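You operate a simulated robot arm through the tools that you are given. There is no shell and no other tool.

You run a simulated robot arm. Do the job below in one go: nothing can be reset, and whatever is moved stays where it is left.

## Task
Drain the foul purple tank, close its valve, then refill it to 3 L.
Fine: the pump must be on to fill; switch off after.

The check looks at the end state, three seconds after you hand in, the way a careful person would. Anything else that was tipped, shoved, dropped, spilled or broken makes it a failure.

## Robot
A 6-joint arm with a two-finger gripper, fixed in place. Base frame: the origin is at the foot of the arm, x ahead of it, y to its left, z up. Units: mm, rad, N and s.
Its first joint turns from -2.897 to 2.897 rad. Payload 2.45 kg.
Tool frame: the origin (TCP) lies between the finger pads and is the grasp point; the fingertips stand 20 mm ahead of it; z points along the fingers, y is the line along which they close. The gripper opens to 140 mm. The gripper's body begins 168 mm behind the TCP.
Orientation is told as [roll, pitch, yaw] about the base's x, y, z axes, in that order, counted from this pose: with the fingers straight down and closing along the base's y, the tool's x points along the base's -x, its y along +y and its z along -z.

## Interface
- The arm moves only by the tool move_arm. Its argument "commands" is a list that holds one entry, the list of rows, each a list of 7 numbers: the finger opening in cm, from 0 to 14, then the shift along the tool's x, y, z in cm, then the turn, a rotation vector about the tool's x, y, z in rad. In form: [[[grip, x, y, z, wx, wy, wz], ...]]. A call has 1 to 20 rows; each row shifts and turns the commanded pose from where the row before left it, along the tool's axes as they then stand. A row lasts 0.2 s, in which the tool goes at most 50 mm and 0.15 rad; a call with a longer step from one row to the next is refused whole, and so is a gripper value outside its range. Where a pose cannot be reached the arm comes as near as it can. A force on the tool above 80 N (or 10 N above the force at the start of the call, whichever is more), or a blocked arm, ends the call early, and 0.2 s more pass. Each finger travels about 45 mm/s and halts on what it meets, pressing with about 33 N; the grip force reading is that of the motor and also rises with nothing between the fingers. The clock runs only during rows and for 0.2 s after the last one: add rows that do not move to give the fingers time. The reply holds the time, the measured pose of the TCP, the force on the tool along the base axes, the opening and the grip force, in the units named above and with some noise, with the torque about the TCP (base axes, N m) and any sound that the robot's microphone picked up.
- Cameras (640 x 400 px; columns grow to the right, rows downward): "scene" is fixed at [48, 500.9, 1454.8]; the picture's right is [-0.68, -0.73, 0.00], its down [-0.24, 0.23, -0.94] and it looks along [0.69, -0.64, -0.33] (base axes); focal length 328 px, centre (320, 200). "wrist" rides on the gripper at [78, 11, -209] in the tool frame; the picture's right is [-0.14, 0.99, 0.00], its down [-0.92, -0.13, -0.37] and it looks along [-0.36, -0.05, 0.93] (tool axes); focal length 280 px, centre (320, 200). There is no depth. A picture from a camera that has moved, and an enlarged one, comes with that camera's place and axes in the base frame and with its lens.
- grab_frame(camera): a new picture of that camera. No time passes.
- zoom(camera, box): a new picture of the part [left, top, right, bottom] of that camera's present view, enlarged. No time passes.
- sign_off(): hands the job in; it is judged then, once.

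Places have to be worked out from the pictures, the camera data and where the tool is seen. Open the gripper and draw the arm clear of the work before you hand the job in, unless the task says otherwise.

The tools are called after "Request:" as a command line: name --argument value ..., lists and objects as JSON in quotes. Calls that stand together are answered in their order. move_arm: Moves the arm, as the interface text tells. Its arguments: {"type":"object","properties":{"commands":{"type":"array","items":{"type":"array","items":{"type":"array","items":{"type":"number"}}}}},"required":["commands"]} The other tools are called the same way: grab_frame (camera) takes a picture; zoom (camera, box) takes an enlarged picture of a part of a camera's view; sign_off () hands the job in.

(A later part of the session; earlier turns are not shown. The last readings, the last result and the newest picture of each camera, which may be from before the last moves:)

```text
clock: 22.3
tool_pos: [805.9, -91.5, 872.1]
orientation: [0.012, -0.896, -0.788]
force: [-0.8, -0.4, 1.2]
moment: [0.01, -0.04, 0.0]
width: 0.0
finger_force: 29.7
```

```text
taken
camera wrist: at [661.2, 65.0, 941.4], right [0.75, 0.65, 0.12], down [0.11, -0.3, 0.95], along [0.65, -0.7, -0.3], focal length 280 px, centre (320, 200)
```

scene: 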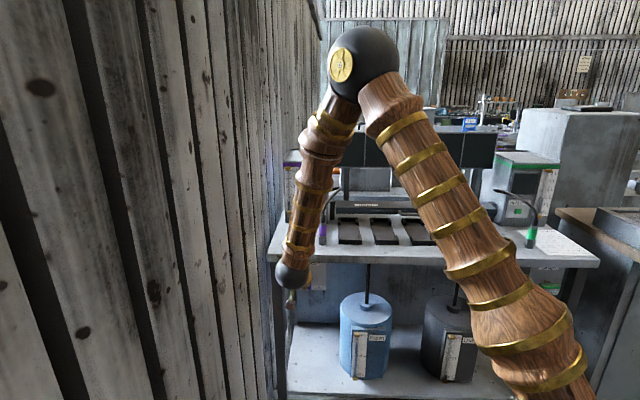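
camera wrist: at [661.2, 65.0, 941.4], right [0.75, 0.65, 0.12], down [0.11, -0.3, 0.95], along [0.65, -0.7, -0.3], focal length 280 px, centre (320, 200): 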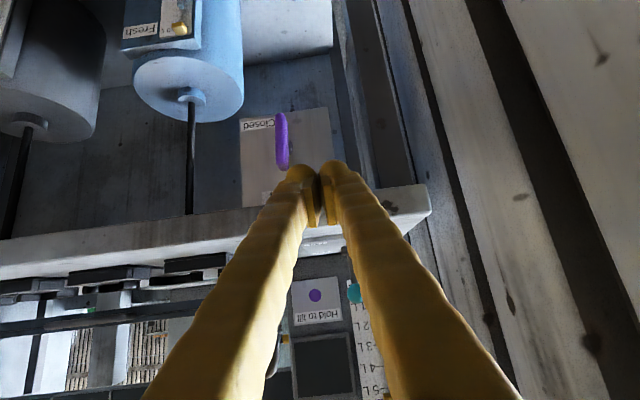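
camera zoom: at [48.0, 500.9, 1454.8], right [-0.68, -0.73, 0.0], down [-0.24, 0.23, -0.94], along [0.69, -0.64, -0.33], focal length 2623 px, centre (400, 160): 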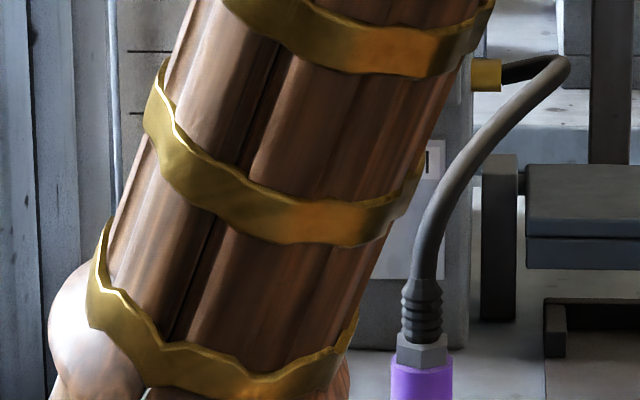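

The gauge is hidden from here. I slide 160 mm to the right, parallel to the bench and well in front of it, to clear the scene camera's view of the gauge.

Request:
move_arm --commands '[[[0, 0, -4, 0, 0, 0, 0], [0, 0, -4, 0, 0, 0, 0], [0, 0, -4, 0, 0, 0, 0], [0, 0, -4, 0, 0, 0, 0], [0, 0, 0, 0, 0, 0, 0]]]'

Request:
zoom --camera "scene" --box '[270, 180, 350, 230]'

Request:
zoom --camera "scene" --box '[260, 200, 500, 350]'

Request:
zoom --camera "scene" --box '[320, 280, 500, 392]'

```text
clock: 23.5
tool_pos: [691.1, -204.0, 871.2]
orientation: [0.012, -0.898, -0.787]
force: [-0.6, -0.8, -0.4]
moment: [0.02, -0.01, 0.03]
width: 0.0
finger_force: 29.2
```

```text
8.00 times, centred on (310, 205) of scene
camera zoom: at [48.0, 500.9, 1454.8], right [-0.68, -0.73, 0.0], down [-0.24, 0.23, -0.94], along [0.69, -0.64, -0.33], focal length 2623 px, centre (400, 160)
```

zoom: 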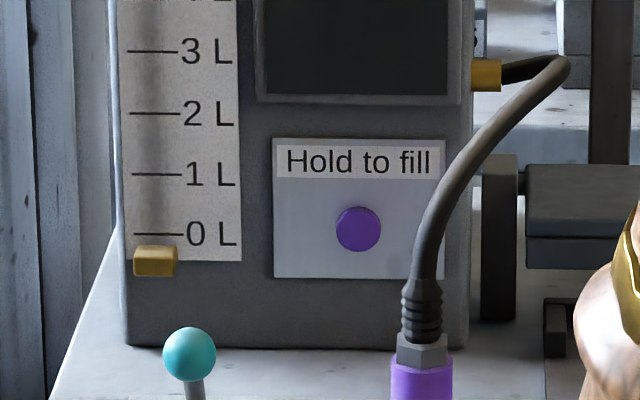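

```text
2.67 times, centred on (380, 275) of scene
camera zoom: at [48.0, 500.9, 1454.8], right [-0.68, -0.73, 0.0], down [-0.24, 0.23, -0.94], along [0.69, -0.64, -0.33], focal length 874 px, centre (160, 0)
```

zoom: 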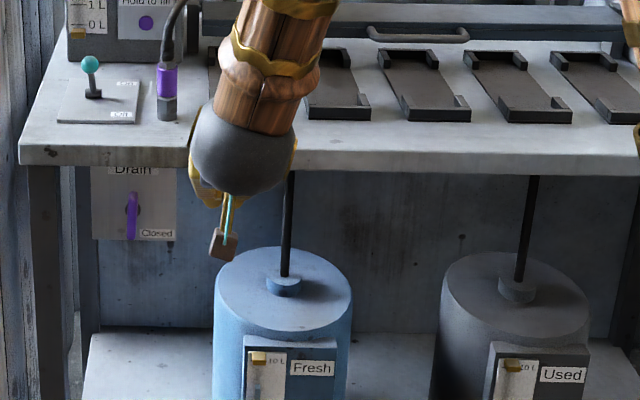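

```text
3.56 times, centred on (410, 336) of scene
camera zoom: at [48.0, 500.9, 1454.8], right [-0.68, -0.73, 0.0], down [-0.24, 0.23, -0.94], along [0.69, -0.64, -0.33], focal length 1166 px, centre (0, -284)
```

zoom: 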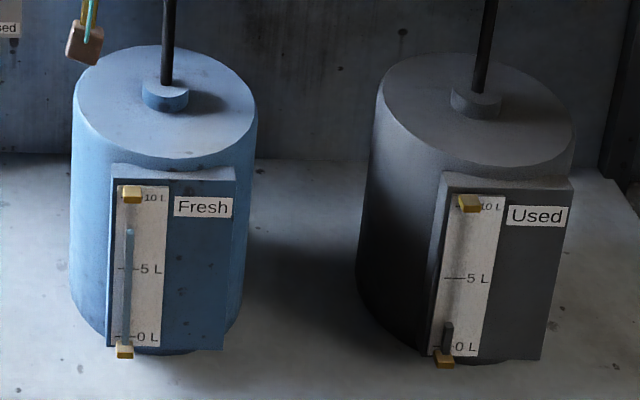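

The purple tank is at 0 L and the Used tank took the 2 L; the handle is vertical. I retrace my way back to the left of the handle's upper end to close it.

Request:
move_arm --commands '[[[0, 0, 4, 0, 0, 0, 0], [0, 0, 4, 0, 0, 0, 0], [0, 0, 4, 0, 0, 0, 0], [0, 0, 4, 0, 0, 0, 0], [0, 0, 0, 3, 0, 0, 0], [0, 0, 0, 3, 0, 0, 0], [0, 0, 0, 3, 0, 0, 0], [0, 0, 0, 0, 0, 0, 0]]]'

Request:
zoom --camera "wrist" --box '[200, 70, 440, 220]'

```text
clock: 25.3
tool_pos: [853.3, -141.2, 817.0]
orientation: [0.014, -0.897, -0.788]
force: [0.5, -0.6, 0.1]
moment: [0.02, 0.04, -0.01]
width: 0.0
finger_force: 29.3
```

```text
2.67 times, centred on (320, 145) of wrist
camera zoom: at [709.2, 16.1, 886.6], right [0.75, 0.65, 0.12], down [0.11, -0.3, 0.95], along [0.65, -0.7, -0.3], focal length 748 px, centre (320, 347)
```

zoom: 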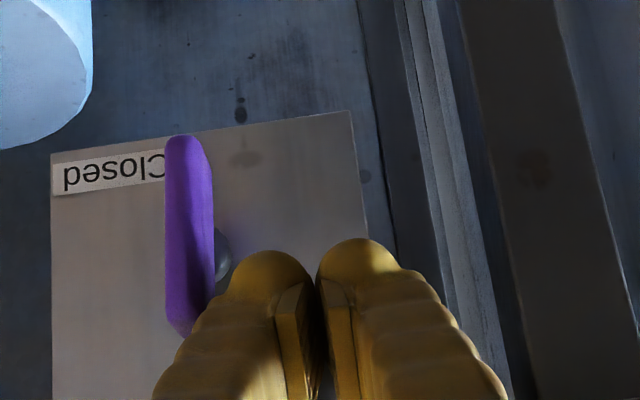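

Same entry point reached (left of the bar's upper half). I push the upper end to the right in 10 mm steps.

Request:
move_arm --commands '[[[0, 0.47, -0.8, 0.37, 0, 0, 0], [0, -0.08, -1.1, -0.06, 0, 0, 0], [0, 0, -1.0, 0, 0, 0, 0], [0, 0, -1.0, 0, 0, 0, 0], [0, 0, 0, 0, 0, 0, 0]]]'

Request:
zoom --camera "wrist" --box '[200, 70, 440, 220]'

```text
clock: 26.5
tool_pos: [828.5, -168.1, 809.6]
orientation: [0.012, -0.897, -0.787]
force: [-0.2, 0.5, -0.4]
moment: [0.02, 0.02, 0.0]
width: 0.0
finger_force: 29.5
```

```text
2.67 times, centred on (320, 145) of wrist
camera zoom: at [683.6, -10.6, 879.1], right [0.76, 0.65, 0.12], down [0.11, -0.3, 0.95], along [0.65, -0.7, -0.3], focal length 748 px, centre (320, 347)
```

zoom: 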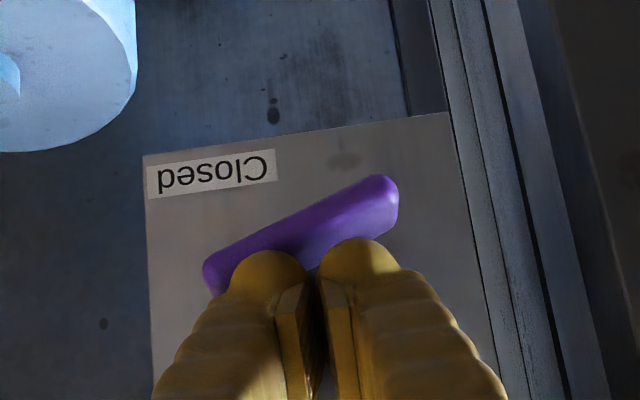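

The bar is about 25° from horizontal now. I slide to the right end and press it down to the stop found earlier (z≈804).

Request:
move_arm --commands '[[[0, 0, -1.0, 0, 0, 0, 0], [0, 0.08, -1.0, 0.06, 0, 0, 0], [0, 0.156, -0.9, 0.125, 0, 0, 0], [0, 0.156, 0, 0.125, 0, 0, 0], [0, 0, 0, 0, 0, 0, 0]]]'

Request:
zoom --camera "wrist" --box '[200, 70, 440, 220]'

```text
clock: 27.7
tool_pos: [806.5, -186.8, 805.4]
orientation: [0.015, -0.898, -0.787]
force: [-0.7, -0.5, 6.5]
moment: [0.03, -0.02, 0.06]
width: 0.3
finger_force: 28.9
```

```text
2.67 times, centred on (320, 145) of wrist
camera zoom: at [662.2, -30.7, 874.6], right [0.75, 0.65, 0.12], down [0.11, -0.3, 0.95], along [0.65, -0.7, -0.29], focal length 748 px, centre (320, 347)
```

zoom: 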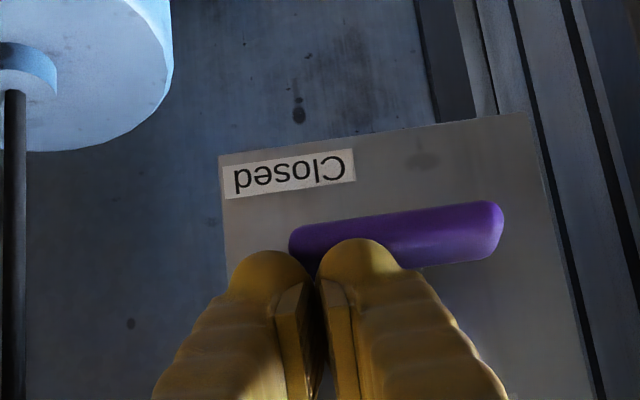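

The bar is parallel to the plate edge again with 6.5 N of push-back: at its stop. I press 2 mm more to seat it, then retract along the tool axis and check.

Request:
move_arm --commands '[[[0, 0.156, -0.2, 0.125, 0, 0, 0], [0, 0, 0, 0, 0, 0, 0], [0, -0.3, 0, -0.3, 0, 0, 0], [0, 0, 0, -3, 0, 0, 0], [0, 0, 0, -4, 0, 0, 0], [0, 0, -4, -4, 0, 0, 0], [0, 0, -4, -2, 0, 0, 0], [0, 0, -4, 0, 0, 0, 0], [0, 0, 0, 0, 0, 0, 0]]]'

Request:
zoom --camera "scene" --box '[270, 245, 350, 295]'

Request:
grab_frame --camera "scene"

Request:
grab_frame --camera "wrist"

```text
refused: row 6 steps farther than a row can; nothing moved
```

```text
8.00 times, centred on (310, 270) of scene
camera zoom: at [48.0, 500.9, 1454.8], right [-0.68, -0.73, 0.0], down [-0.24, 0.23, -0.94], along [0.69, -0.64, -0.33], focal length 2623 px, centre (400, -360)
```

zoom: 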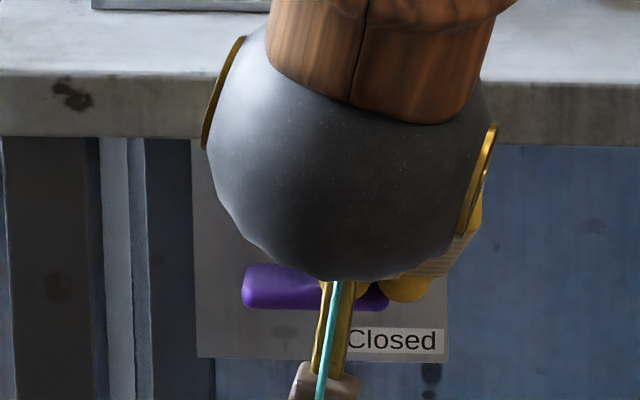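

```text
taken
```

scene: 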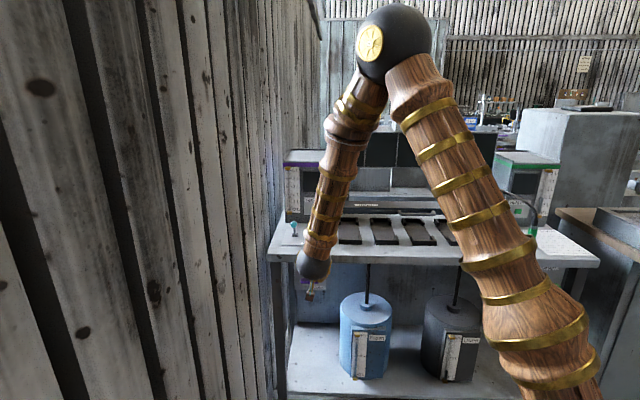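

```text
taken
camera wrist: at [662.2, -30.7, 874.6], right [0.75, 0.65, 0.12], down [0.11, -0.3, 0.95], along [0.65, -0.7, -0.29], focal length 280 px, centre (320, 200)
```

wrist: 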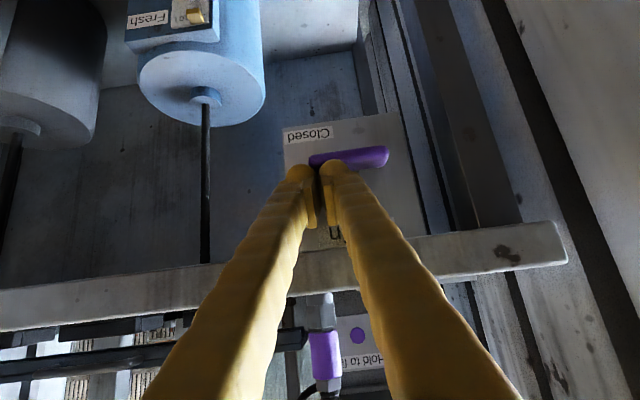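

The call was refused because one row was too long; nothing moved. I redo it with shorter steps: seat the handle, lift off, retract along the tool axis.

Request:
move_arm --commands '[[[0, 0.156, -0.2, 0.125, 0, 0, 0], [0, 0, 0, 0, 0, 0, 0], [0, -0.3, 0, -0.3, 0, 0, 0], [0, 0, 0, -3, 0, 0, 0], [0, 0, 0, -4, 0, 0, 0], [0, 0, 0, -4, 0, 0, 0], [0, 0, -4, -2, 0, 0, 0], [0, 0, -4, 0, 0, 0, 0], [0, 0, 0, 0, 0, 0, 0]]]'

Request:
zoom --camera "scene" --box '[270, 245, 350, 295]'

Request:
grab_frame --camera "wrist"

```text
clock: 29.7
tool_pos: [677.7, -174.9, 888.9]
orientation: [0.012, -0.897, -0.788]
force: [-0.4, 0.1, -0.3]
moment: [0.0, -0.01, 0.02]
width: 0.0
finger_force: 29.6
```

```text
8.00 times, centred on (310, 270) of scene
camera zoom: at [48.0, 500.9, 1454.8], right [-0.68, -0.73, 0.0], down [-0.24, 0.23, -0.94], along [0.69, -0.64, -0.33], focal length 2623 px, centre (400, -360)
```

zoom: 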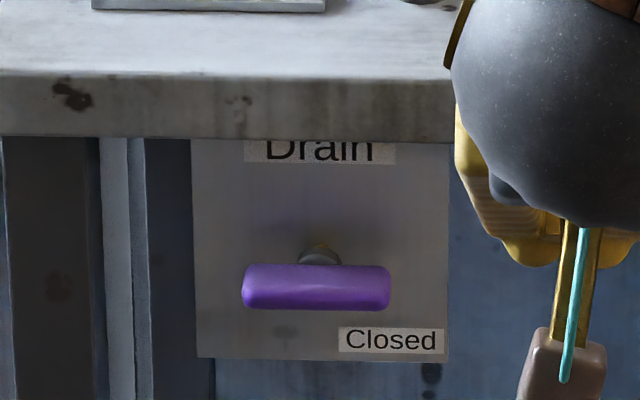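

```text
taken
camera wrist: at [533.3, -18.9, 958.9], right [0.75, 0.65, 0.12], down [0.11, -0.3, 0.95], along [0.65, -0.7, -0.3], focal length 280 px, centre (320, 200)
```

wrist: 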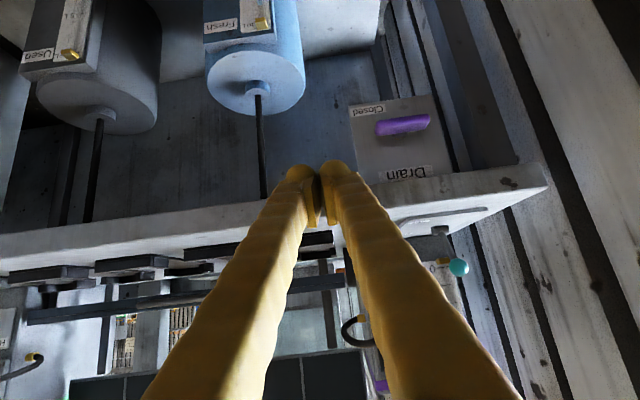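

The handle is horizontal at "Closed" exactly as at the start, and the tank is at 0 L. Next is the pump lever: I move left and up in front of it, flattening the tilt to about 25°, to measure the ball and push it toward "On".

Request:
move_arm --commands '[[[0, -2.14, 3.44, -0.17, 0, -0.048, 0], [0, -2.14, 3.44, -0.17, 0, -0.048, 0], [0, -2.14, 3.44, -0.17, 0, -0.048, 0], [0, -2.14, 3.44, -0.17, 0, -0.048, 0], [0, -2.14, 3.44, -0.17, 0, -0.046, 0], [0, 0, 0, 0, 0, 0, 0]]]'

Request:
grab_frame --camera "wrist"

Request:
grab_frame --camera "scene"

```text
clock: 31.1
tool_pos: [835.1, -89.1, 984.4]
orientation: [0.017, -1.134, -0.792]
force: [2.0, -0.2, 1.1]
moment: [-0.03, 0.0, 0.03]
width: 0.0
finger_force: 29.4
```

```text
taken
camera wrist: at [683.2, 75.3, 1001.1], right [0.73, 0.67, 0.13], down [-0.06, -0.13, 0.99], along [0.68, -0.73, -0.06], focal length 280 px, centre (320, 200)
```

wrist: 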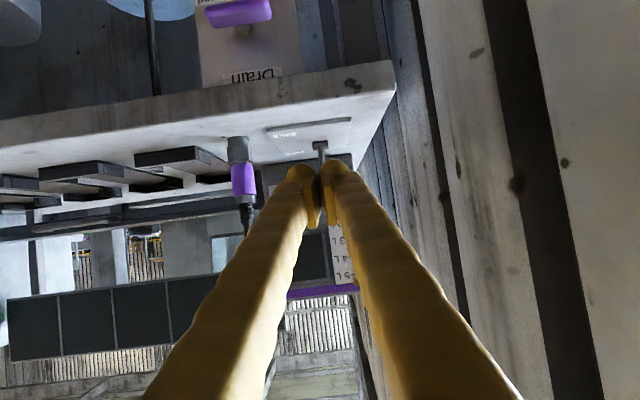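

```text
taken
```

scene: 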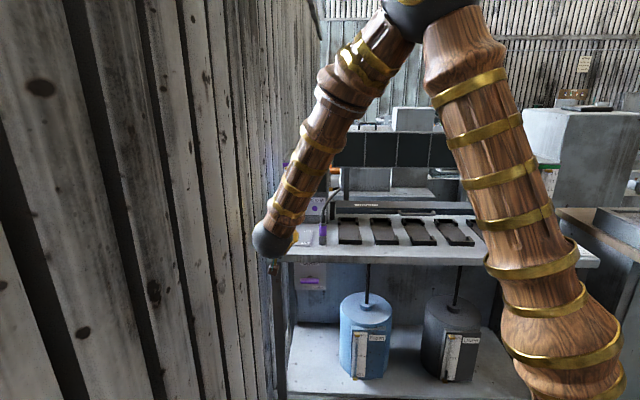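

TCP is now straight in front of the lever (n≈653, b≈-528, z≈984); the lever pivot lines up at b≈-532. I advance 100 mm toward the ball, staying about 20 mm short of contact.

Request:
move_arm --commands '[[[0, -1.23, 0.12, 3.1, 0, 0, 0], [0, -1.23, 0.12, 3.1, 0, 0, 0], [0, -1.23, 0.12, 3.1, 0, 0, 0], [0, 0, 0, 0, 0, 0, 0]]]'

Request:
zoom --camera "scene" --box '[260, 190, 360, 253]'

Request:
grab_frame --camera "wrist"

```text
clock: 32.1
tool_pos: [905.8, -155.4, 979.6]
orientation: [0.021, -1.134, -0.792]
force: [0.5, 0.6, -1.0]
moment: [-0.01, 0.01, -0.02]
width: 0.2
finger_force: 29.3
```

```text
6.35 times, centred on (310, 222) of scene
camera zoom: at [48.0, 500.9, 1454.8], right [-0.68, -0.73, 0.0], down [-0.24, 0.23, -0.94], along [0.69, -0.64, -0.33], focal length 2082 px, centre (384, 64)
```

zoom: 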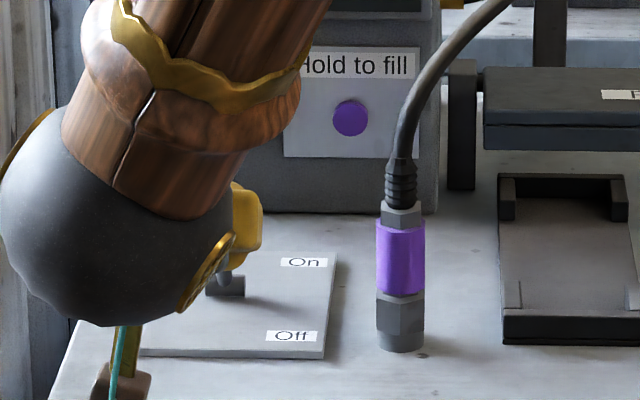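

```text
taken
camera wrist: at [754.8, 8.3, 995.7], right [0.73, 0.67, 0.13], down [-0.06, -0.14, 0.99], along [0.68, -0.73, -0.06], focal length 280 px, centre (320, 200)
```

wrist: 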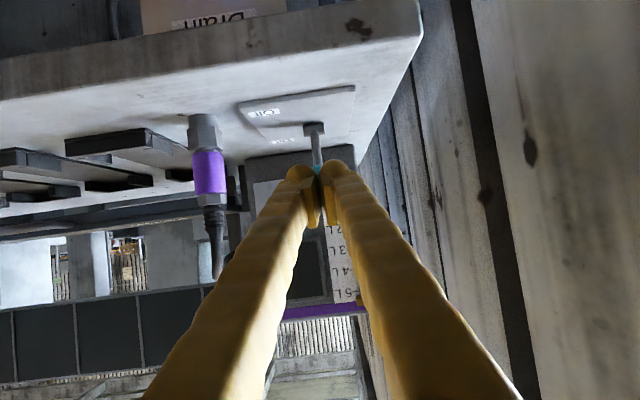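

The ball shows right ahead of the fingertips. I push forward 75 mm at constant height and read the force.

Request:
move_arm --commands '[[[0, -0.635, 0, 1.36, 0, 0, 0], [0, -0.635, 0, 1.36, 0, 0, 0], [0, -0.635, 0, 1.36, 0, 0, 0], [0, -0.635, 0, 1.36, 0, 0, 0], [0, -0.635, 0, 1.36, 0, 0, 0]]]'

Request:
zoom --camera "scene" --box '[260, 190, 360, 253]'

Request:
grab_frame --camera "wrist"

```text
clock: 33.3
tool_pos: [960.6, -208.5, 976.8]
orientation: [0.02, -1.133, -0.795]
force: [0.7, -0.2, -0.2]
moment: [0.0, -0.03, 0.02]
width: 0.0
finger_force: 29.8
```

```text
6.35 times, centred on (310, 222) of scene
camera zoom: at [48.0, 500.9, 1454.8], right [-0.68, -0.73, 0.0], down [-0.24, 0.23, -0.94], along [0.69, -0.64, -0.33], focal length 2082 px, centre (384, 64)
```

zoom: 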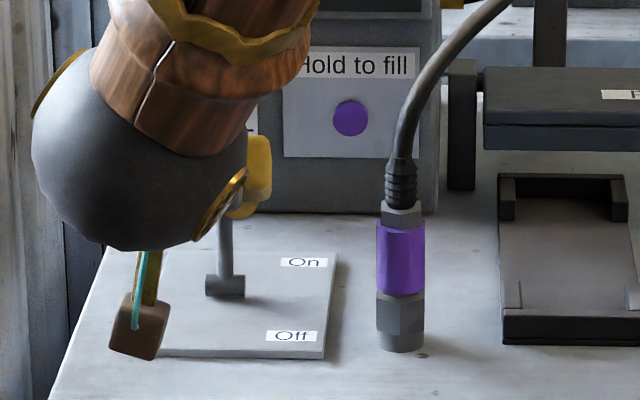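

```text
taken
camera wrist: at [808.9, -43.9, 994.5], right [0.74, 0.66, 0.13], down [-0.06, -0.14, 0.99], along [0.68, -0.73, -0.06], focal length 280 px, centre (320, 200)
```

wrist: 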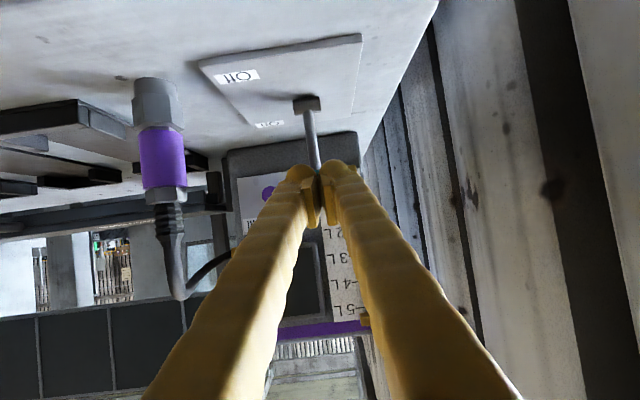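

The lever has moved past upright with hardly any force. I push 25 mm further to bring it to "On".

Request:
move_arm --commands '[[[0, -0.53, 0, 1.13, 0, 0, 0], [0, -0.53, 0, 1.13, 0, 0, 0], [0, 0, 0, 0, 0, 0, 0]]]'

Request:
zoom --camera "scene" --box '[260, 190, 360, 253]'

Request:
zoom --camera "wrist" --box '[240, 70, 400, 230]'

```text
clock: 34.1
tool_pos: [979.9, -223.7, 978.5]
orientation: [0.021, -1.135, -0.795]
force: [-0.1, -0.1, 0.6]
moment: [0.03, 0.0, -0.01]
width: 0.2
finger_force: 29.7
```

```text
6.35 times, centred on (310, 222) of scene
camera zoom: at [48.0, 500.9, 1454.8], right [-0.68, -0.73, 0.0], down [-0.24, 0.23, -0.94], along [0.69, -0.64, -0.33], focal length 2082 px, centre (384, 64)
```

zoom: 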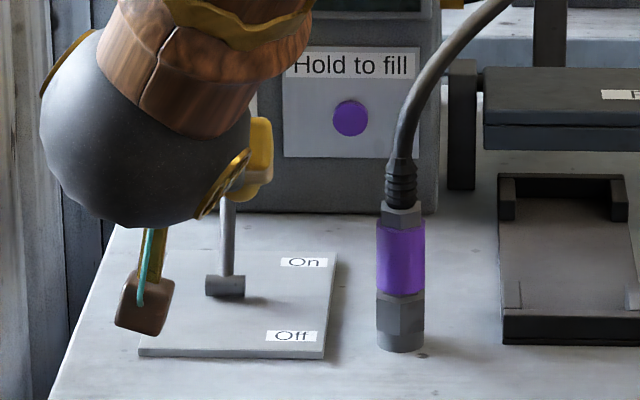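

```text
2.50 times, centred on (320, 150) of wrist
camera zoom: at [827.5, -60.9, 994.6], right [0.73, 0.67, 0.13], down [-0.06, -0.14, 0.99], along [0.68, -0.73, -0.06], focal length 701 px, centre (320, 325)
```

zoom: 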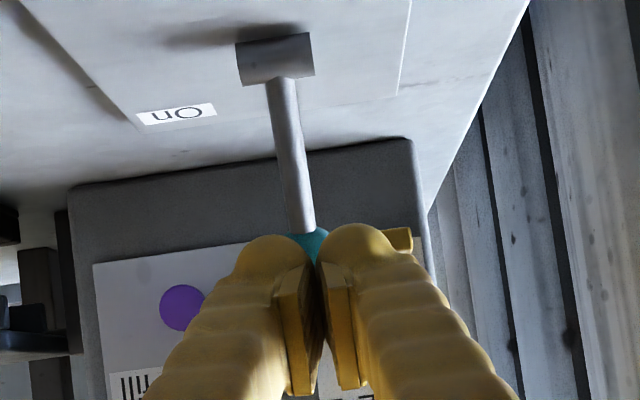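

The lever leans toward "On" with no resistance yet. I push another 10–15 mm until I feel the stop.

Request:
move_arm --commands '[[[0, -0.3, 0, 0.64, 0, 0, 0], [0, -0.3, 0, 0.64, 0, 0, 0], [0, 0, 0, 0, 0, 0, 0]]]'

Request:
zoom --camera "wrist" --box '[240, 70, 400, 230]'

```text
clock: 34.9
tool_pos: [986.7, -234.5, 977.9]
orientation: [0.018, -1.133, -0.793]
force: [-38.6, 26.0, 4.3]
moment: [0.41, 0.7, -0.42]
width: 0.0
finger_force: 29.2
```

```text
2.50 times, centred on (320, 150) of wrist
camera zoom: at [835.7, -70.5, 995.1], right [0.73, 0.67, 0.13], down [-0.05, -0.14, 0.99], along [0.68, -0.73, -0.06], focal length 701 px, centre (320, 325)
```

zoom: 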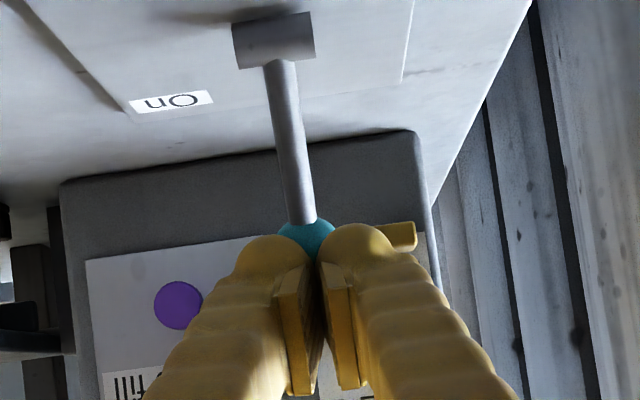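

46 N of push-back: the lever is at its On stop. I withdraw straight back, raise, and check that it stays there.

Request:
move_arm --commands '[[[0, 1.2, 0, -2.7, 0, 0, 0], [0, 0.5, 0, -4.5, 0, 0, 0], [0, 0, 0, -4.5, 0, 0, 0], [0, 0, 0, -4.5, 0, 0, 0], [0, -2, -4, 0, 0, 0, 0], [0, -2, -4, 0, 0, 0, 0], [0, 0, 0, 0, 0, 0, 0]]]'

Request:
grab_frame --camera "scene"

Request:
zoom --camera "scene" --box '[260, 190, 360, 253]'

Request:
grab_frame --camera "wrist"

```text
clock: 36.5
tool_pos: [836.0, -195.9, 1067.7]
orientation: [0.02, -1.134, -0.792]
force: [-1.3, -0.1, 0.4]
moment: [0.02, 0.0, 0.01]
width: 0.0
finger_force: 29.0
```

```text
taken
```

scene: 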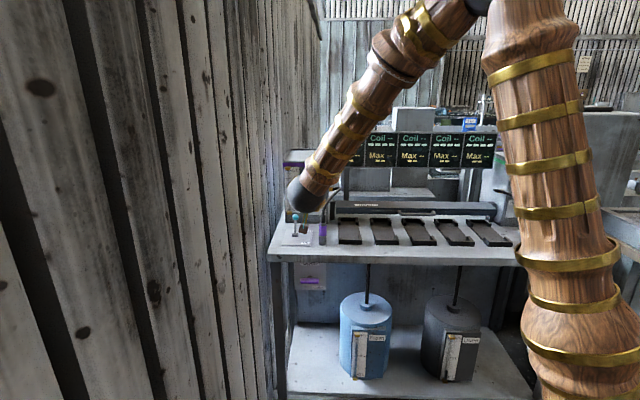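

```text
6.35 times, centred on (310, 222) of scene
camera zoom: at [48.0, 500.9, 1454.8], right [-0.68, -0.73, 0.0], down [-0.24, 0.23, -0.94], along [0.69, -0.64, -0.33], focal length 2082 px, centre (384, 64)
```

zoom: 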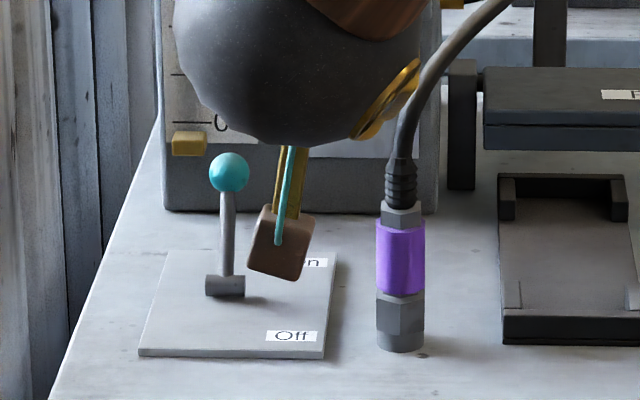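

```text
taken
camera wrist: at [684.6, -30.7, 1084.6], right [0.73, 0.67, 0.13], down [-0.06, -0.14, 0.99], along [0.68, -0.73, -0.06], focal length 280 px, centre (320, 200)
```

wrist: 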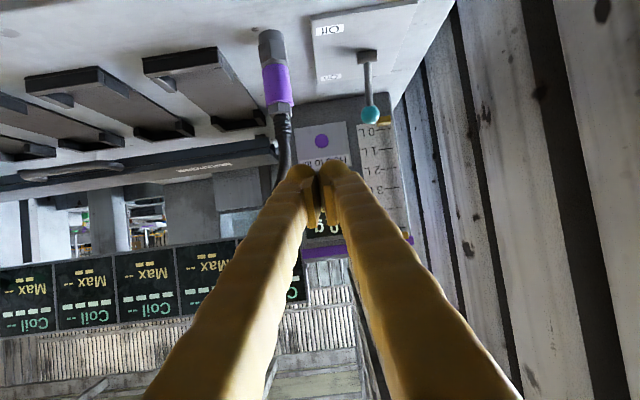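

The pump is on: the displays lit up and the lever stays at "On". The button now measures b≈-461, z≈955, n≈985. I steepen the tilt to ~49° and move above the gap between hose and lever, offset 13 mm left so one fingertip meets the button centre.

Request:
move_arm --commands '[[[0, 0, 0, 0, 0, 0.138, 0], [0, 0, 0, 0, 0, 0.138, 0], [0, 0, 0, 0, 0, 0.137, 0], [0, -2.61, 0.7, 3.54, 0, 0, 0], [0, -2.61, 0.7, 3.54, 0, 0, 0], [0, -2.61, 0.7, 3.54, 0, 0, 0], [0, 0, 0, 0, 0, 0, 0]]]'

Request:
grab_frame --camera "scene"

Request:
zoom --camera "scene" --box '[260, 160, 380, 235]'

Request:
grab_frame --camera "wrist"

```text
clock: 38.1
tool_pos: [938.9, -274.4, 1039.5]
orientation: [0.01, -0.721, -0.783]
force: [0.6, -0.5, -0.3]
moment: [0.02, -0.01, 0.01]
width: 0.0
finger_force: 29.2
```

```text
taken
```

scene: 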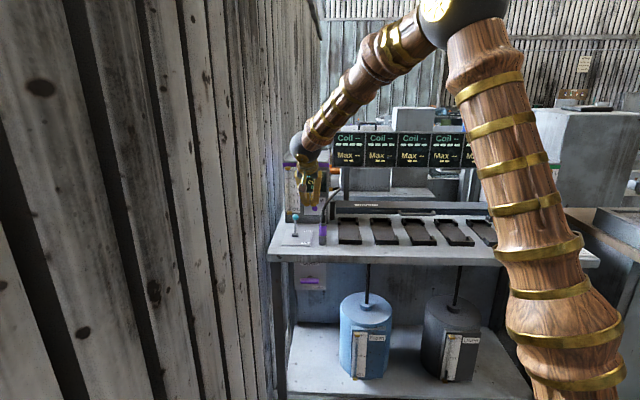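

```text
5.33 times, centred on (320, 198) of scene
camera zoom: at [48.0, 500.9, 1454.8], right [-0.68, -0.73, 0.0], down [-0.24, 0.23, -0.94], along [0.69, -0.64, -0.33], focal length 1749 px, centre (320, 213)
```

zoom: 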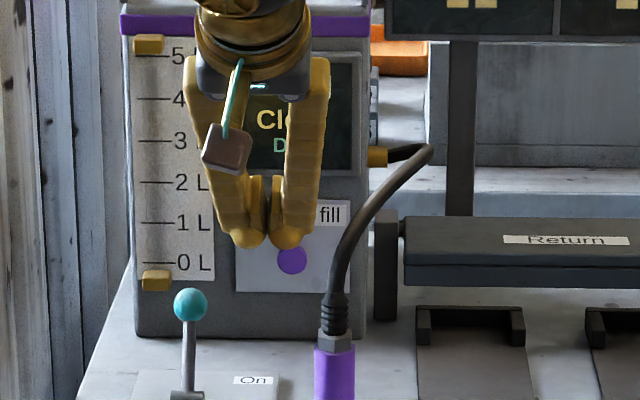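

```text
taken
camera wrist: at [805.4, -129.0, 1144.3], right [0.77, 0.63, 0.1], down [0.22, -0.41, 0.88], along [0.6, -0.66, -0.46], focal length 280 px, centre (320, 200)
```

wrist: 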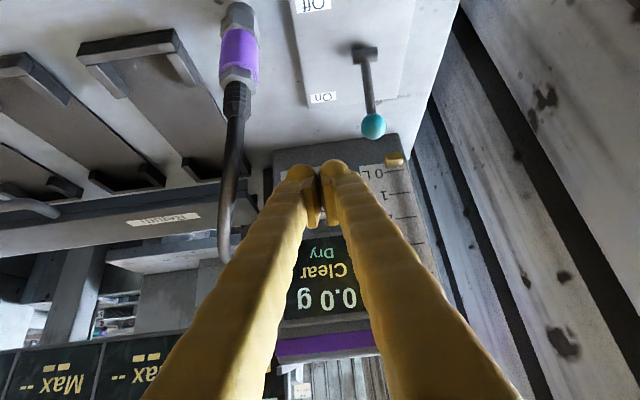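

The purple display reads "Clear, Dry, 0.0 g" and the gauge stays in view of the scene camera. I descend along the tool axis to about 30 mm in front of the button, shifting 5 mm left.

Request:
move_arm --commands '[[[0, 0.07, 0.17, 3.46, 0, 0, 0], [0, 0.07, 0.17, 3.46, 0, 0, 0], [0, 0.07, 0.17, 3.46, 0, 0, 0], [0, 0, 0, 0, 0, 0, 0]]]'

Request:
zoom --camera "scene" --box '[260, 160, 380, 235]'

Request:
grab_frame --camera "wrist"

```text
clock: 39.1
tool_pos: [992.5, -316.5, 958.4]
orientation: [0.012, -0.721, -0.784]
force: [0.1, -0.7, 0.5]
moment: [-0.01, -0.03, 0.0]
width: 0.0
finger_force: 29.2
```

```text
5.33 times, centred on (320, 198) of scene
camera zoom: at [48.0, 500.9, 1454.8], right [-0.68, -0.73, 0.0], down [-0.24, 0.23, -0.94], along [0.69, -0.64, -0.33], focal length 1749 px, centre (320, 213)
```

zoom: 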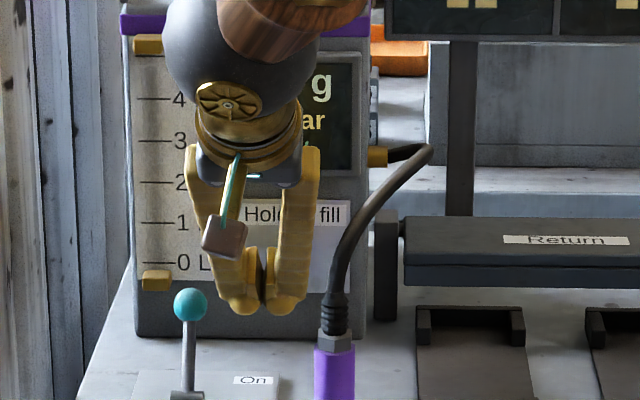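

```text
taken
camera wrist: at [859.1, -170.4, 1064.8], right [0.77, 0.63, 0.1], down [0.22, -0.41, 0.88], along [0.6, -0.66, -0.46], focal length 280 px, centre (320, 200)
```

wrist: 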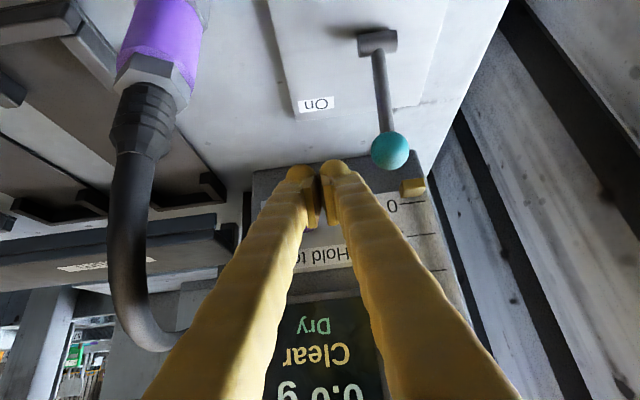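

Fingertips are about 30 mm in front of the button (n≈926, b≈-478, z≈958), clear of hose and lever. I advance 16 mm and check the force before making contact.

Request:
move_arm --commands '[[[0, -0.6, 0, 0.53, 0, 0, 0], [0, -0.6, 0, 0.53, 0, 0, 0]]]'

Request:
zoom --camera "scene" --box '[260, 160, 380, 235]'

Request:
zoom --camera "wrist" --box '[240, 130, 400, 230]'

```text
clock: 39.7
tool_pos: [1004.2, -326.4, 959.1]
orientation: [0.011, -0.722, -0.784]
force: [-0.2, 0.2, 0.2]
moment: [0.03, -0.01, 0.01]
width: 0.0
finger_force: 29.5
```

```text
5.33 times, centred on (320, 198) of scene
camera zoom: at [48.0, 500.9, 1454.8], right [-0.68, -0.73, 0.0], down [-0.24, 0.23, -0.94], along [0.69, -0.64, -0.33], focal length 1749 px, centre (320, 213)
```

zoom: 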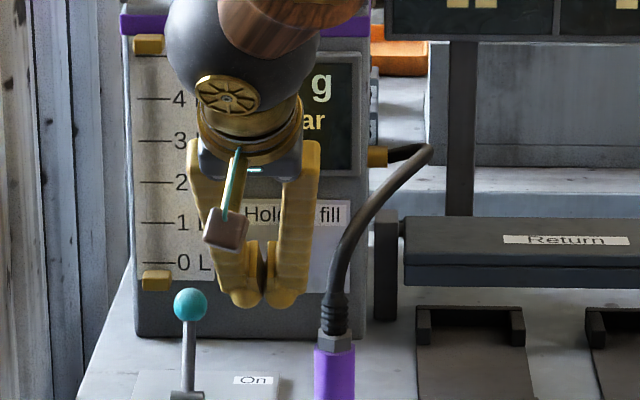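

```text
4.00 times, centred on (320, 180) of wrist
camera zoom: at [870.7, -181.4, 1063.9], right [0.77, 0.63, 0.1], down [0.23, -0.41, 0.88], along [0.6, -0.66, -0.46], focal length 1122 px, centre (320, 280)
```

zoom: 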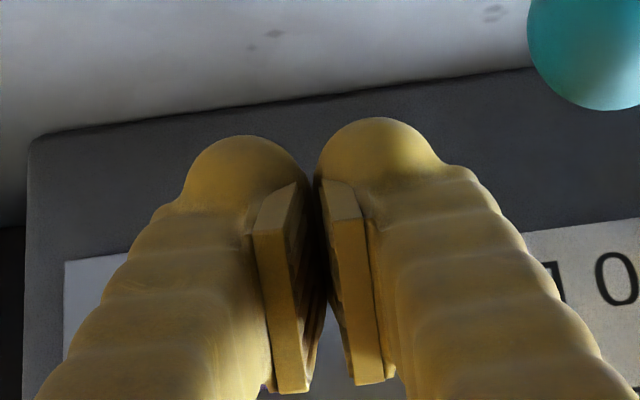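

Still no contact (n≈941). In the wrist view the right-hand finger lines up with the middle of the button panel. I go forward 8 mm more.

Request:
move_arm --commands '[[[0, -0.6, 0, 0.53, 0, 0, 0]]]'

Request:
zoom --camera "scene" --box '[260, 160, 380, 235]'

```text
clock: 40.1
tool_pos: [1008.9, -333.1, 958.8]
orientation: [0.011, -0.721, -0.783]
force: [-0.1, -0.5, 0.4]
moment: [-0.03, 0.04, 0.01]
width: 0.0
finger_force: 29.8
```

```text
5.33 times, centred on (320, 198) of scene
camera zoom: at [48.0, 500.9, 1454.8], right [-0.68, -0.73, 0.0], down [-0.24, 0.23, -0.94], along [0.69, -0.64, -0.33], focal length 1749 px, centre (320, 213)
```

zoom: 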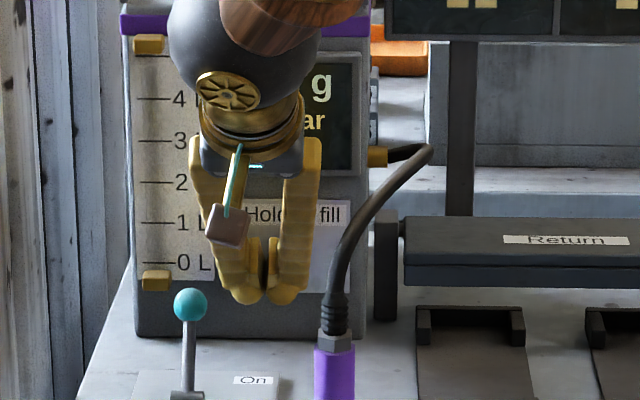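

No contact yet (n≈949). Another 6 mm.

Request:
move_arm --commands '[[[0, -0.45, 0, 0.4, 0, 0, 0]]]'

Request:
zoom --camera "scene" --box '[260, 160, 380, 235]'

```text
clock: 40.5
tool_pos: [1013.9, -335.7, 959.9]
orientation: [0.011, -0.721, -0.784]
force: [0.2, -0.8, -0.6]
moment: [-0.02, -0.01, -0.01]
width: 0.0
finger_force: 29.8
```

```text
5.33 times, centred on (320, 198) of scene
camera zoom: at [48.0, 500.9, 1454.8], right [-0.68, -0.73, 0.0], down [-0.24, 0.23, -0.94], along [0.69, -0.64, -0.33], focal length 1749 px, centre (320, 213)
```

zoom: 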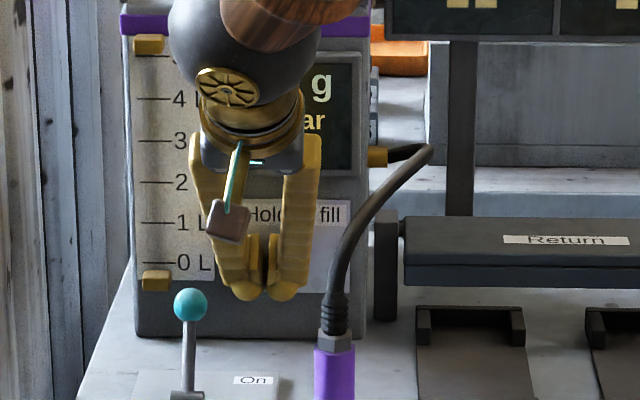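

No contact at n≈954. Another 6 mm.

Request:
move_arm --commands '[[[0, -0.45, 0, 0.4, 0, 0, 0]]]'

Request:
zoom --camera "scene" --box '[260, 160, 380, 235]'

```text
clock: 40.9
tool_pos: [1018.6, -339.7, 960.0]
orientation: [0.011, -0.721, -0.785]
force: [-14.8, 12.0, 4.8]
moment: [-0.14, 0.0, -0.26]
width: 0.0
finger_force: 29.8
heard: click
```

```text
5.33 times, centred on (320, 198) of scene
camera zoom: at [48.0, 500.9, 1454.8], right [-0.68, -0.73, 0.0], down [-0.24, 0.23, -0.94], along [0.69, -0.64, -0.33], focal length 1749 px, centre (320, 213)
```

zoom: 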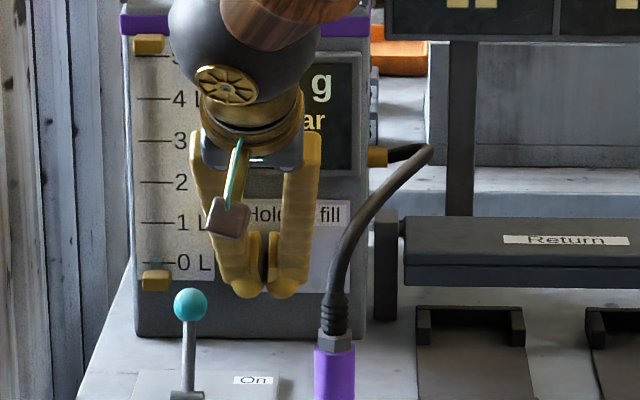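

A click and 19 N: the button is pressed. I hold still for a moment and read the gauge to learn the filling rate.

Request:
move_arm --commands '[[[0, 0, 0, 0, 0, 0, 0]]]'

Request:
zoom --camera "scene" --box '[270, 165, 330, 215]'

```text
clock: 41.3
tool_pos: [1017.4, -340.4, 959.6]
orientation: [0.011, -0.721, -0.784]
force: [-16.3, 13.0, 4.1]
moment: [-0.12, -0.01, -0.25]
width: 0.1
finger_force: 29.4
```

```text
8.00 times, centred on (300, 190) of scene
camera zoom: at [48.0, 500.9, 1454.8], right [-0.68, -0.73, 0.0], down [-0.24, 0.23, -0.94], along [0.69, -0.64, -0.33], focal length 2623 px, centre (480, 280)
```

zoom: 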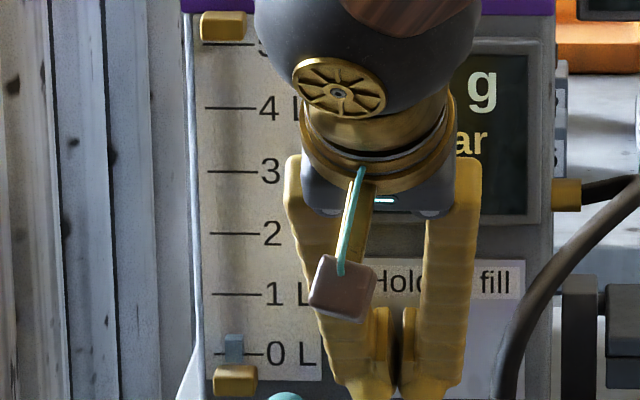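

The gauge is rising (about 0.4 L after ~0.65 s, correcting for the parallax of roughly 0.08 L seen earlier at 2 L). I hold for another 1.0 s to measure the rate.

Request:
move_arm --commands '[[[0, 0, 0, 0, 0, 0, 0], [0, 0, 0, 0, 0, 0, 0], [0, 0, 0, 0, 0, 0, 0], [0, 0, 0, 0, 0, 0, 0]]]'

Request:
zoom --camera "scene" --box '[270, 165, 330, 215]'

```text
clock: 42.3
tool_pos: [1017.7, -340.5, 959.1]
orientation: [0.01, -0.721, -0.784]
force: [-14.4, 13.7, 0.4]
moment: [-0.03, 0.0, -0.21]
width: 0.1
finger_force: 29.6
```

```text
8.00 times, centred on (300, 190) of scene
camera zoom: at [48.0, 500.9, 1454.8], right [-0.68, -0.73, 0.0], down [-0.24, 0.23, -0.94], along [0.69, -0.64, -0.33], focal length 2623 px, centre (480, 280)
```

zoom: 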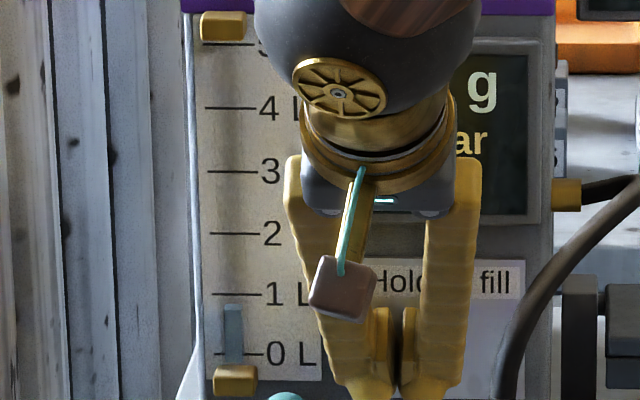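

The level rises at about 0.5 L/s. I zoom tightly on the gauge for a precise reading.

Request:
zoom --camera "scene" --box '[282, 184, 314, 214]'

```text
13.33 times, centred on (298, 199) of scene
camera zoom: at [48.0, 500.9, 1454.8], right [-0.68, -0.73, 0.0], down [-0.24, 0.23, -0.94], along [0.69, -0.64, -0.33], focal length 4372 px, centre (613, 213)
```

zoom: 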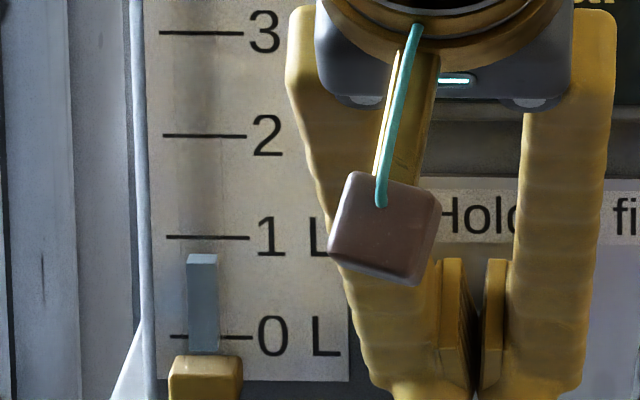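

The bar's rear top edge (at the scale plane) reads about 0.83 L. At ~0.5 L/s I hold another 3.0 s, which should bring it to about 2.35 L, then re-measure.

Request:
move_arm --commands '[[[0, 0, 0, 0, 0, 0, 0], [0, 0, 0, 0, 0, 0, 0], [0, 0, 0, 0, 0, 0, 0], [0, 0, 0, 0, 0, 0, 0], [0, 0, 0, 0, 0, 0, 0], [0, 0, 0, 0, 0, 0, 0], [0, 0, 0, 0, 0, 0, 0], [0, 0, 0, 0, 0, 0, 0], [0, 0, 0, 0, 0, 0, 0], [0, 0, 0, 0, 0, 0, 0], [0, 0, 0, 0, 0, 0, 0], [0, 0, 0, 0, 0, 0, 0], [0, 0, 0, 0, 0, 0, 0], [0, 0, 0, 0, 0, 0, 0]]]'

Request:
zoom --camera "scene" --box '[282, 184, 314, 214]'

```text
clock: 45.3
tool_pos: [1018.4, -340.3, 960.0]
orientation: [0.01, -0.719, -0.783]
force: [-14.9, 14.2, -1.3]
moment: [0.01, 0.0, -0.2]
width: 0.2
finger_force: 28.9
```

```text
13.33 times, centred on (298, 199) of scene
camera zoom: at [48.0, 500.9, 1454.8], right [-0.68, -0.73, 0.0], down [-0.24, 0.23, -0.94], along [0.69, -0.64, -0.33], focal length 4372 px, centre (613, 213)
```

zoom: 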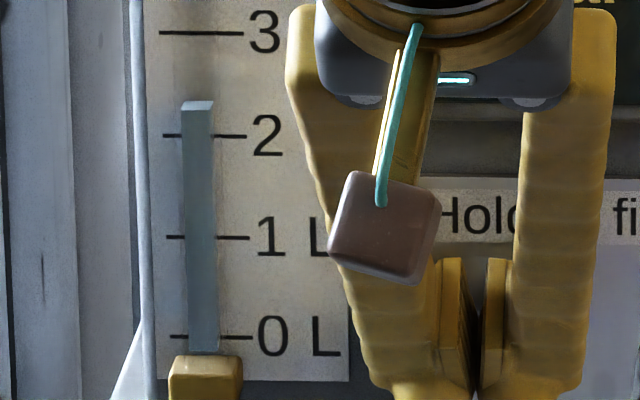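

Reading ≈2.34 L; the rate is 0.50 L/s, so about 1.3 s more is needed. I hold for six rows (1.2 s) and then pull straight back off the button in the seventh, continuing to retract.

Request:
move_arm --commands '[[[0, 0, 0, 0, 0, 0, 0], [0, 0, 0, 0, 0, 0, 0], [0, 0, 0, 0, 0, 0, 0], [0, 0, 0, 0, 0, 0, 0], [0, 0, 0, 0, 0, 0, 0], [0, 0, 0, 0, 0, 0, 0], [0, 1.5, 0, -1.32, 0, 0, 0], [0, 0.75, 0, -0.66, 0, 0, 0], [0, 0, 0, 0, 0, 0, 0]]]'

Request:
zoom --camera "scene" --box '[282, 184, 314, 214]'

Request:
zoom --camera "scene" --box '[282, 176, 306, 191]'

```text
clock: 47.3
tool_pos: [996.5, -319.3, 959.1]
orientation: [0.01, -0.722, -0.784]
force: [0.2, -0.4, 0.8]
moment: [-0.02, 0.0, 0.01]
width: 0.3
finger_force: 29.7
```

```text
13.33 times, centred on (298, 199) of scene
camera zoom: at [48.0, 500.9, 1454.8], right [-0.68, -0.73, 0.0], down [-0.24, 0.23, -0.94], along [0.69, -0.64, -0.33], focal length 4372 px, centre (613, 213)
```

zoom: 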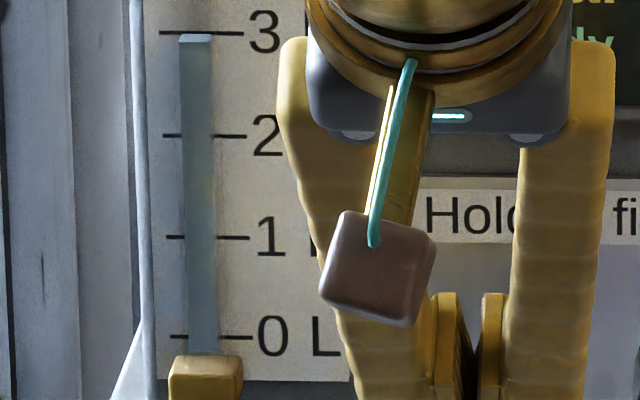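

```text
16.00 times, centred on (294, 184) of scene
camera zoom: at [48.0, 500.9, 1454.8], right [-0.68, -0.73, 0.0], down [-0.24, 0.23, -0.94], along [0.69, -0.64, -0.33], focal length 5246 px, centre (736, 464)
```

zoom: 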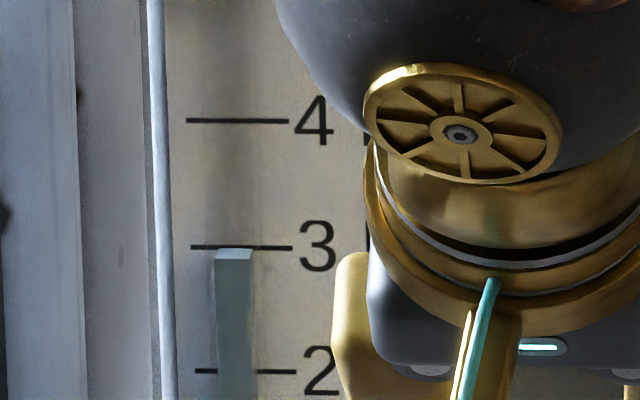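

The rear edge of the bar sits practically at the 3 L mark (about 2.98–3.0 L). Now the pump lever: its ball at "On" triangulates to n≈885, b≈-529, z≈953. I retract along the tool axis, go left above it and open the fingers to 60 mm.

Request:
move_arm --commands '[[[0, 0, 0, -3.4, 0, 0, 0], [0, 0, 0, -3.4, 0, 0, 0], [0, 0, 0, -3.3, 0, 0, 0], [6, 1.85, 2.5, -1.3, 0, 0, 0], [6, 1.85, 2.5, -1.3, 0, 0, 0], [6, 0, 0, 0, 0, 0, 0], [6, 0, 0, 0, 0, 0, 0]]]'

Request:
grab_frame --camera "wrist"

Request:
zoom --camera "scene" --box '[260, 160, 380, 235]'

```text
clock: 48.9
tool_pos: [952.1, -207.9, 1031.4]
orientation: [0.011, -0.719, -0.784]
force: [0.1, -0.5, -0.2]
moment: [-0.02, 0.03, 0.04]
width: 60.1
finger_force: 0.0
```

```text
taken
camera wrist: at [818.4, -62.0, 1135.7], right [0.77, 0.63, 0.1], down [0.22, -0.41, 0.88], along [0.6, -0.66, -0.46], focal length 280 px, centre (320, 200)
```

wrist: 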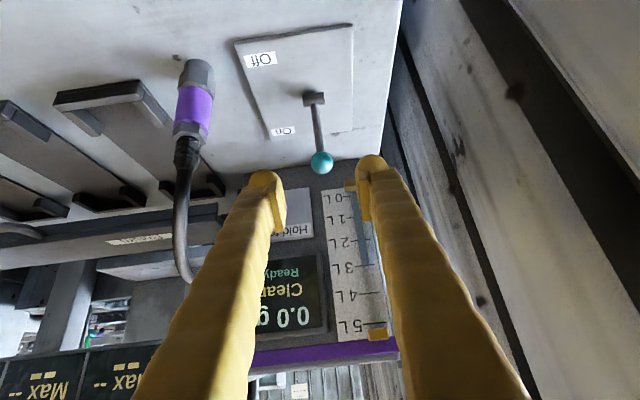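

```text
5.33 times, centred on (320, 198) of scene
camera zoom: at [48.0, 500.9, 1454.8], right [-0.68, -0.73, 0.0], down [-0.24, 0.23, -0.94], along [0.69, -0.64, -0.33], focal length 1749 px, centre (320, 213)
```

zoom: 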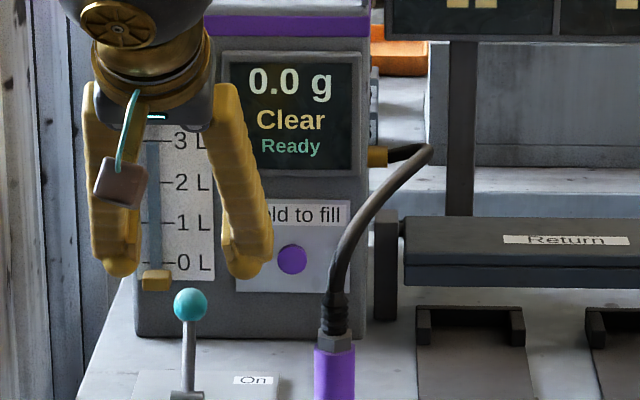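

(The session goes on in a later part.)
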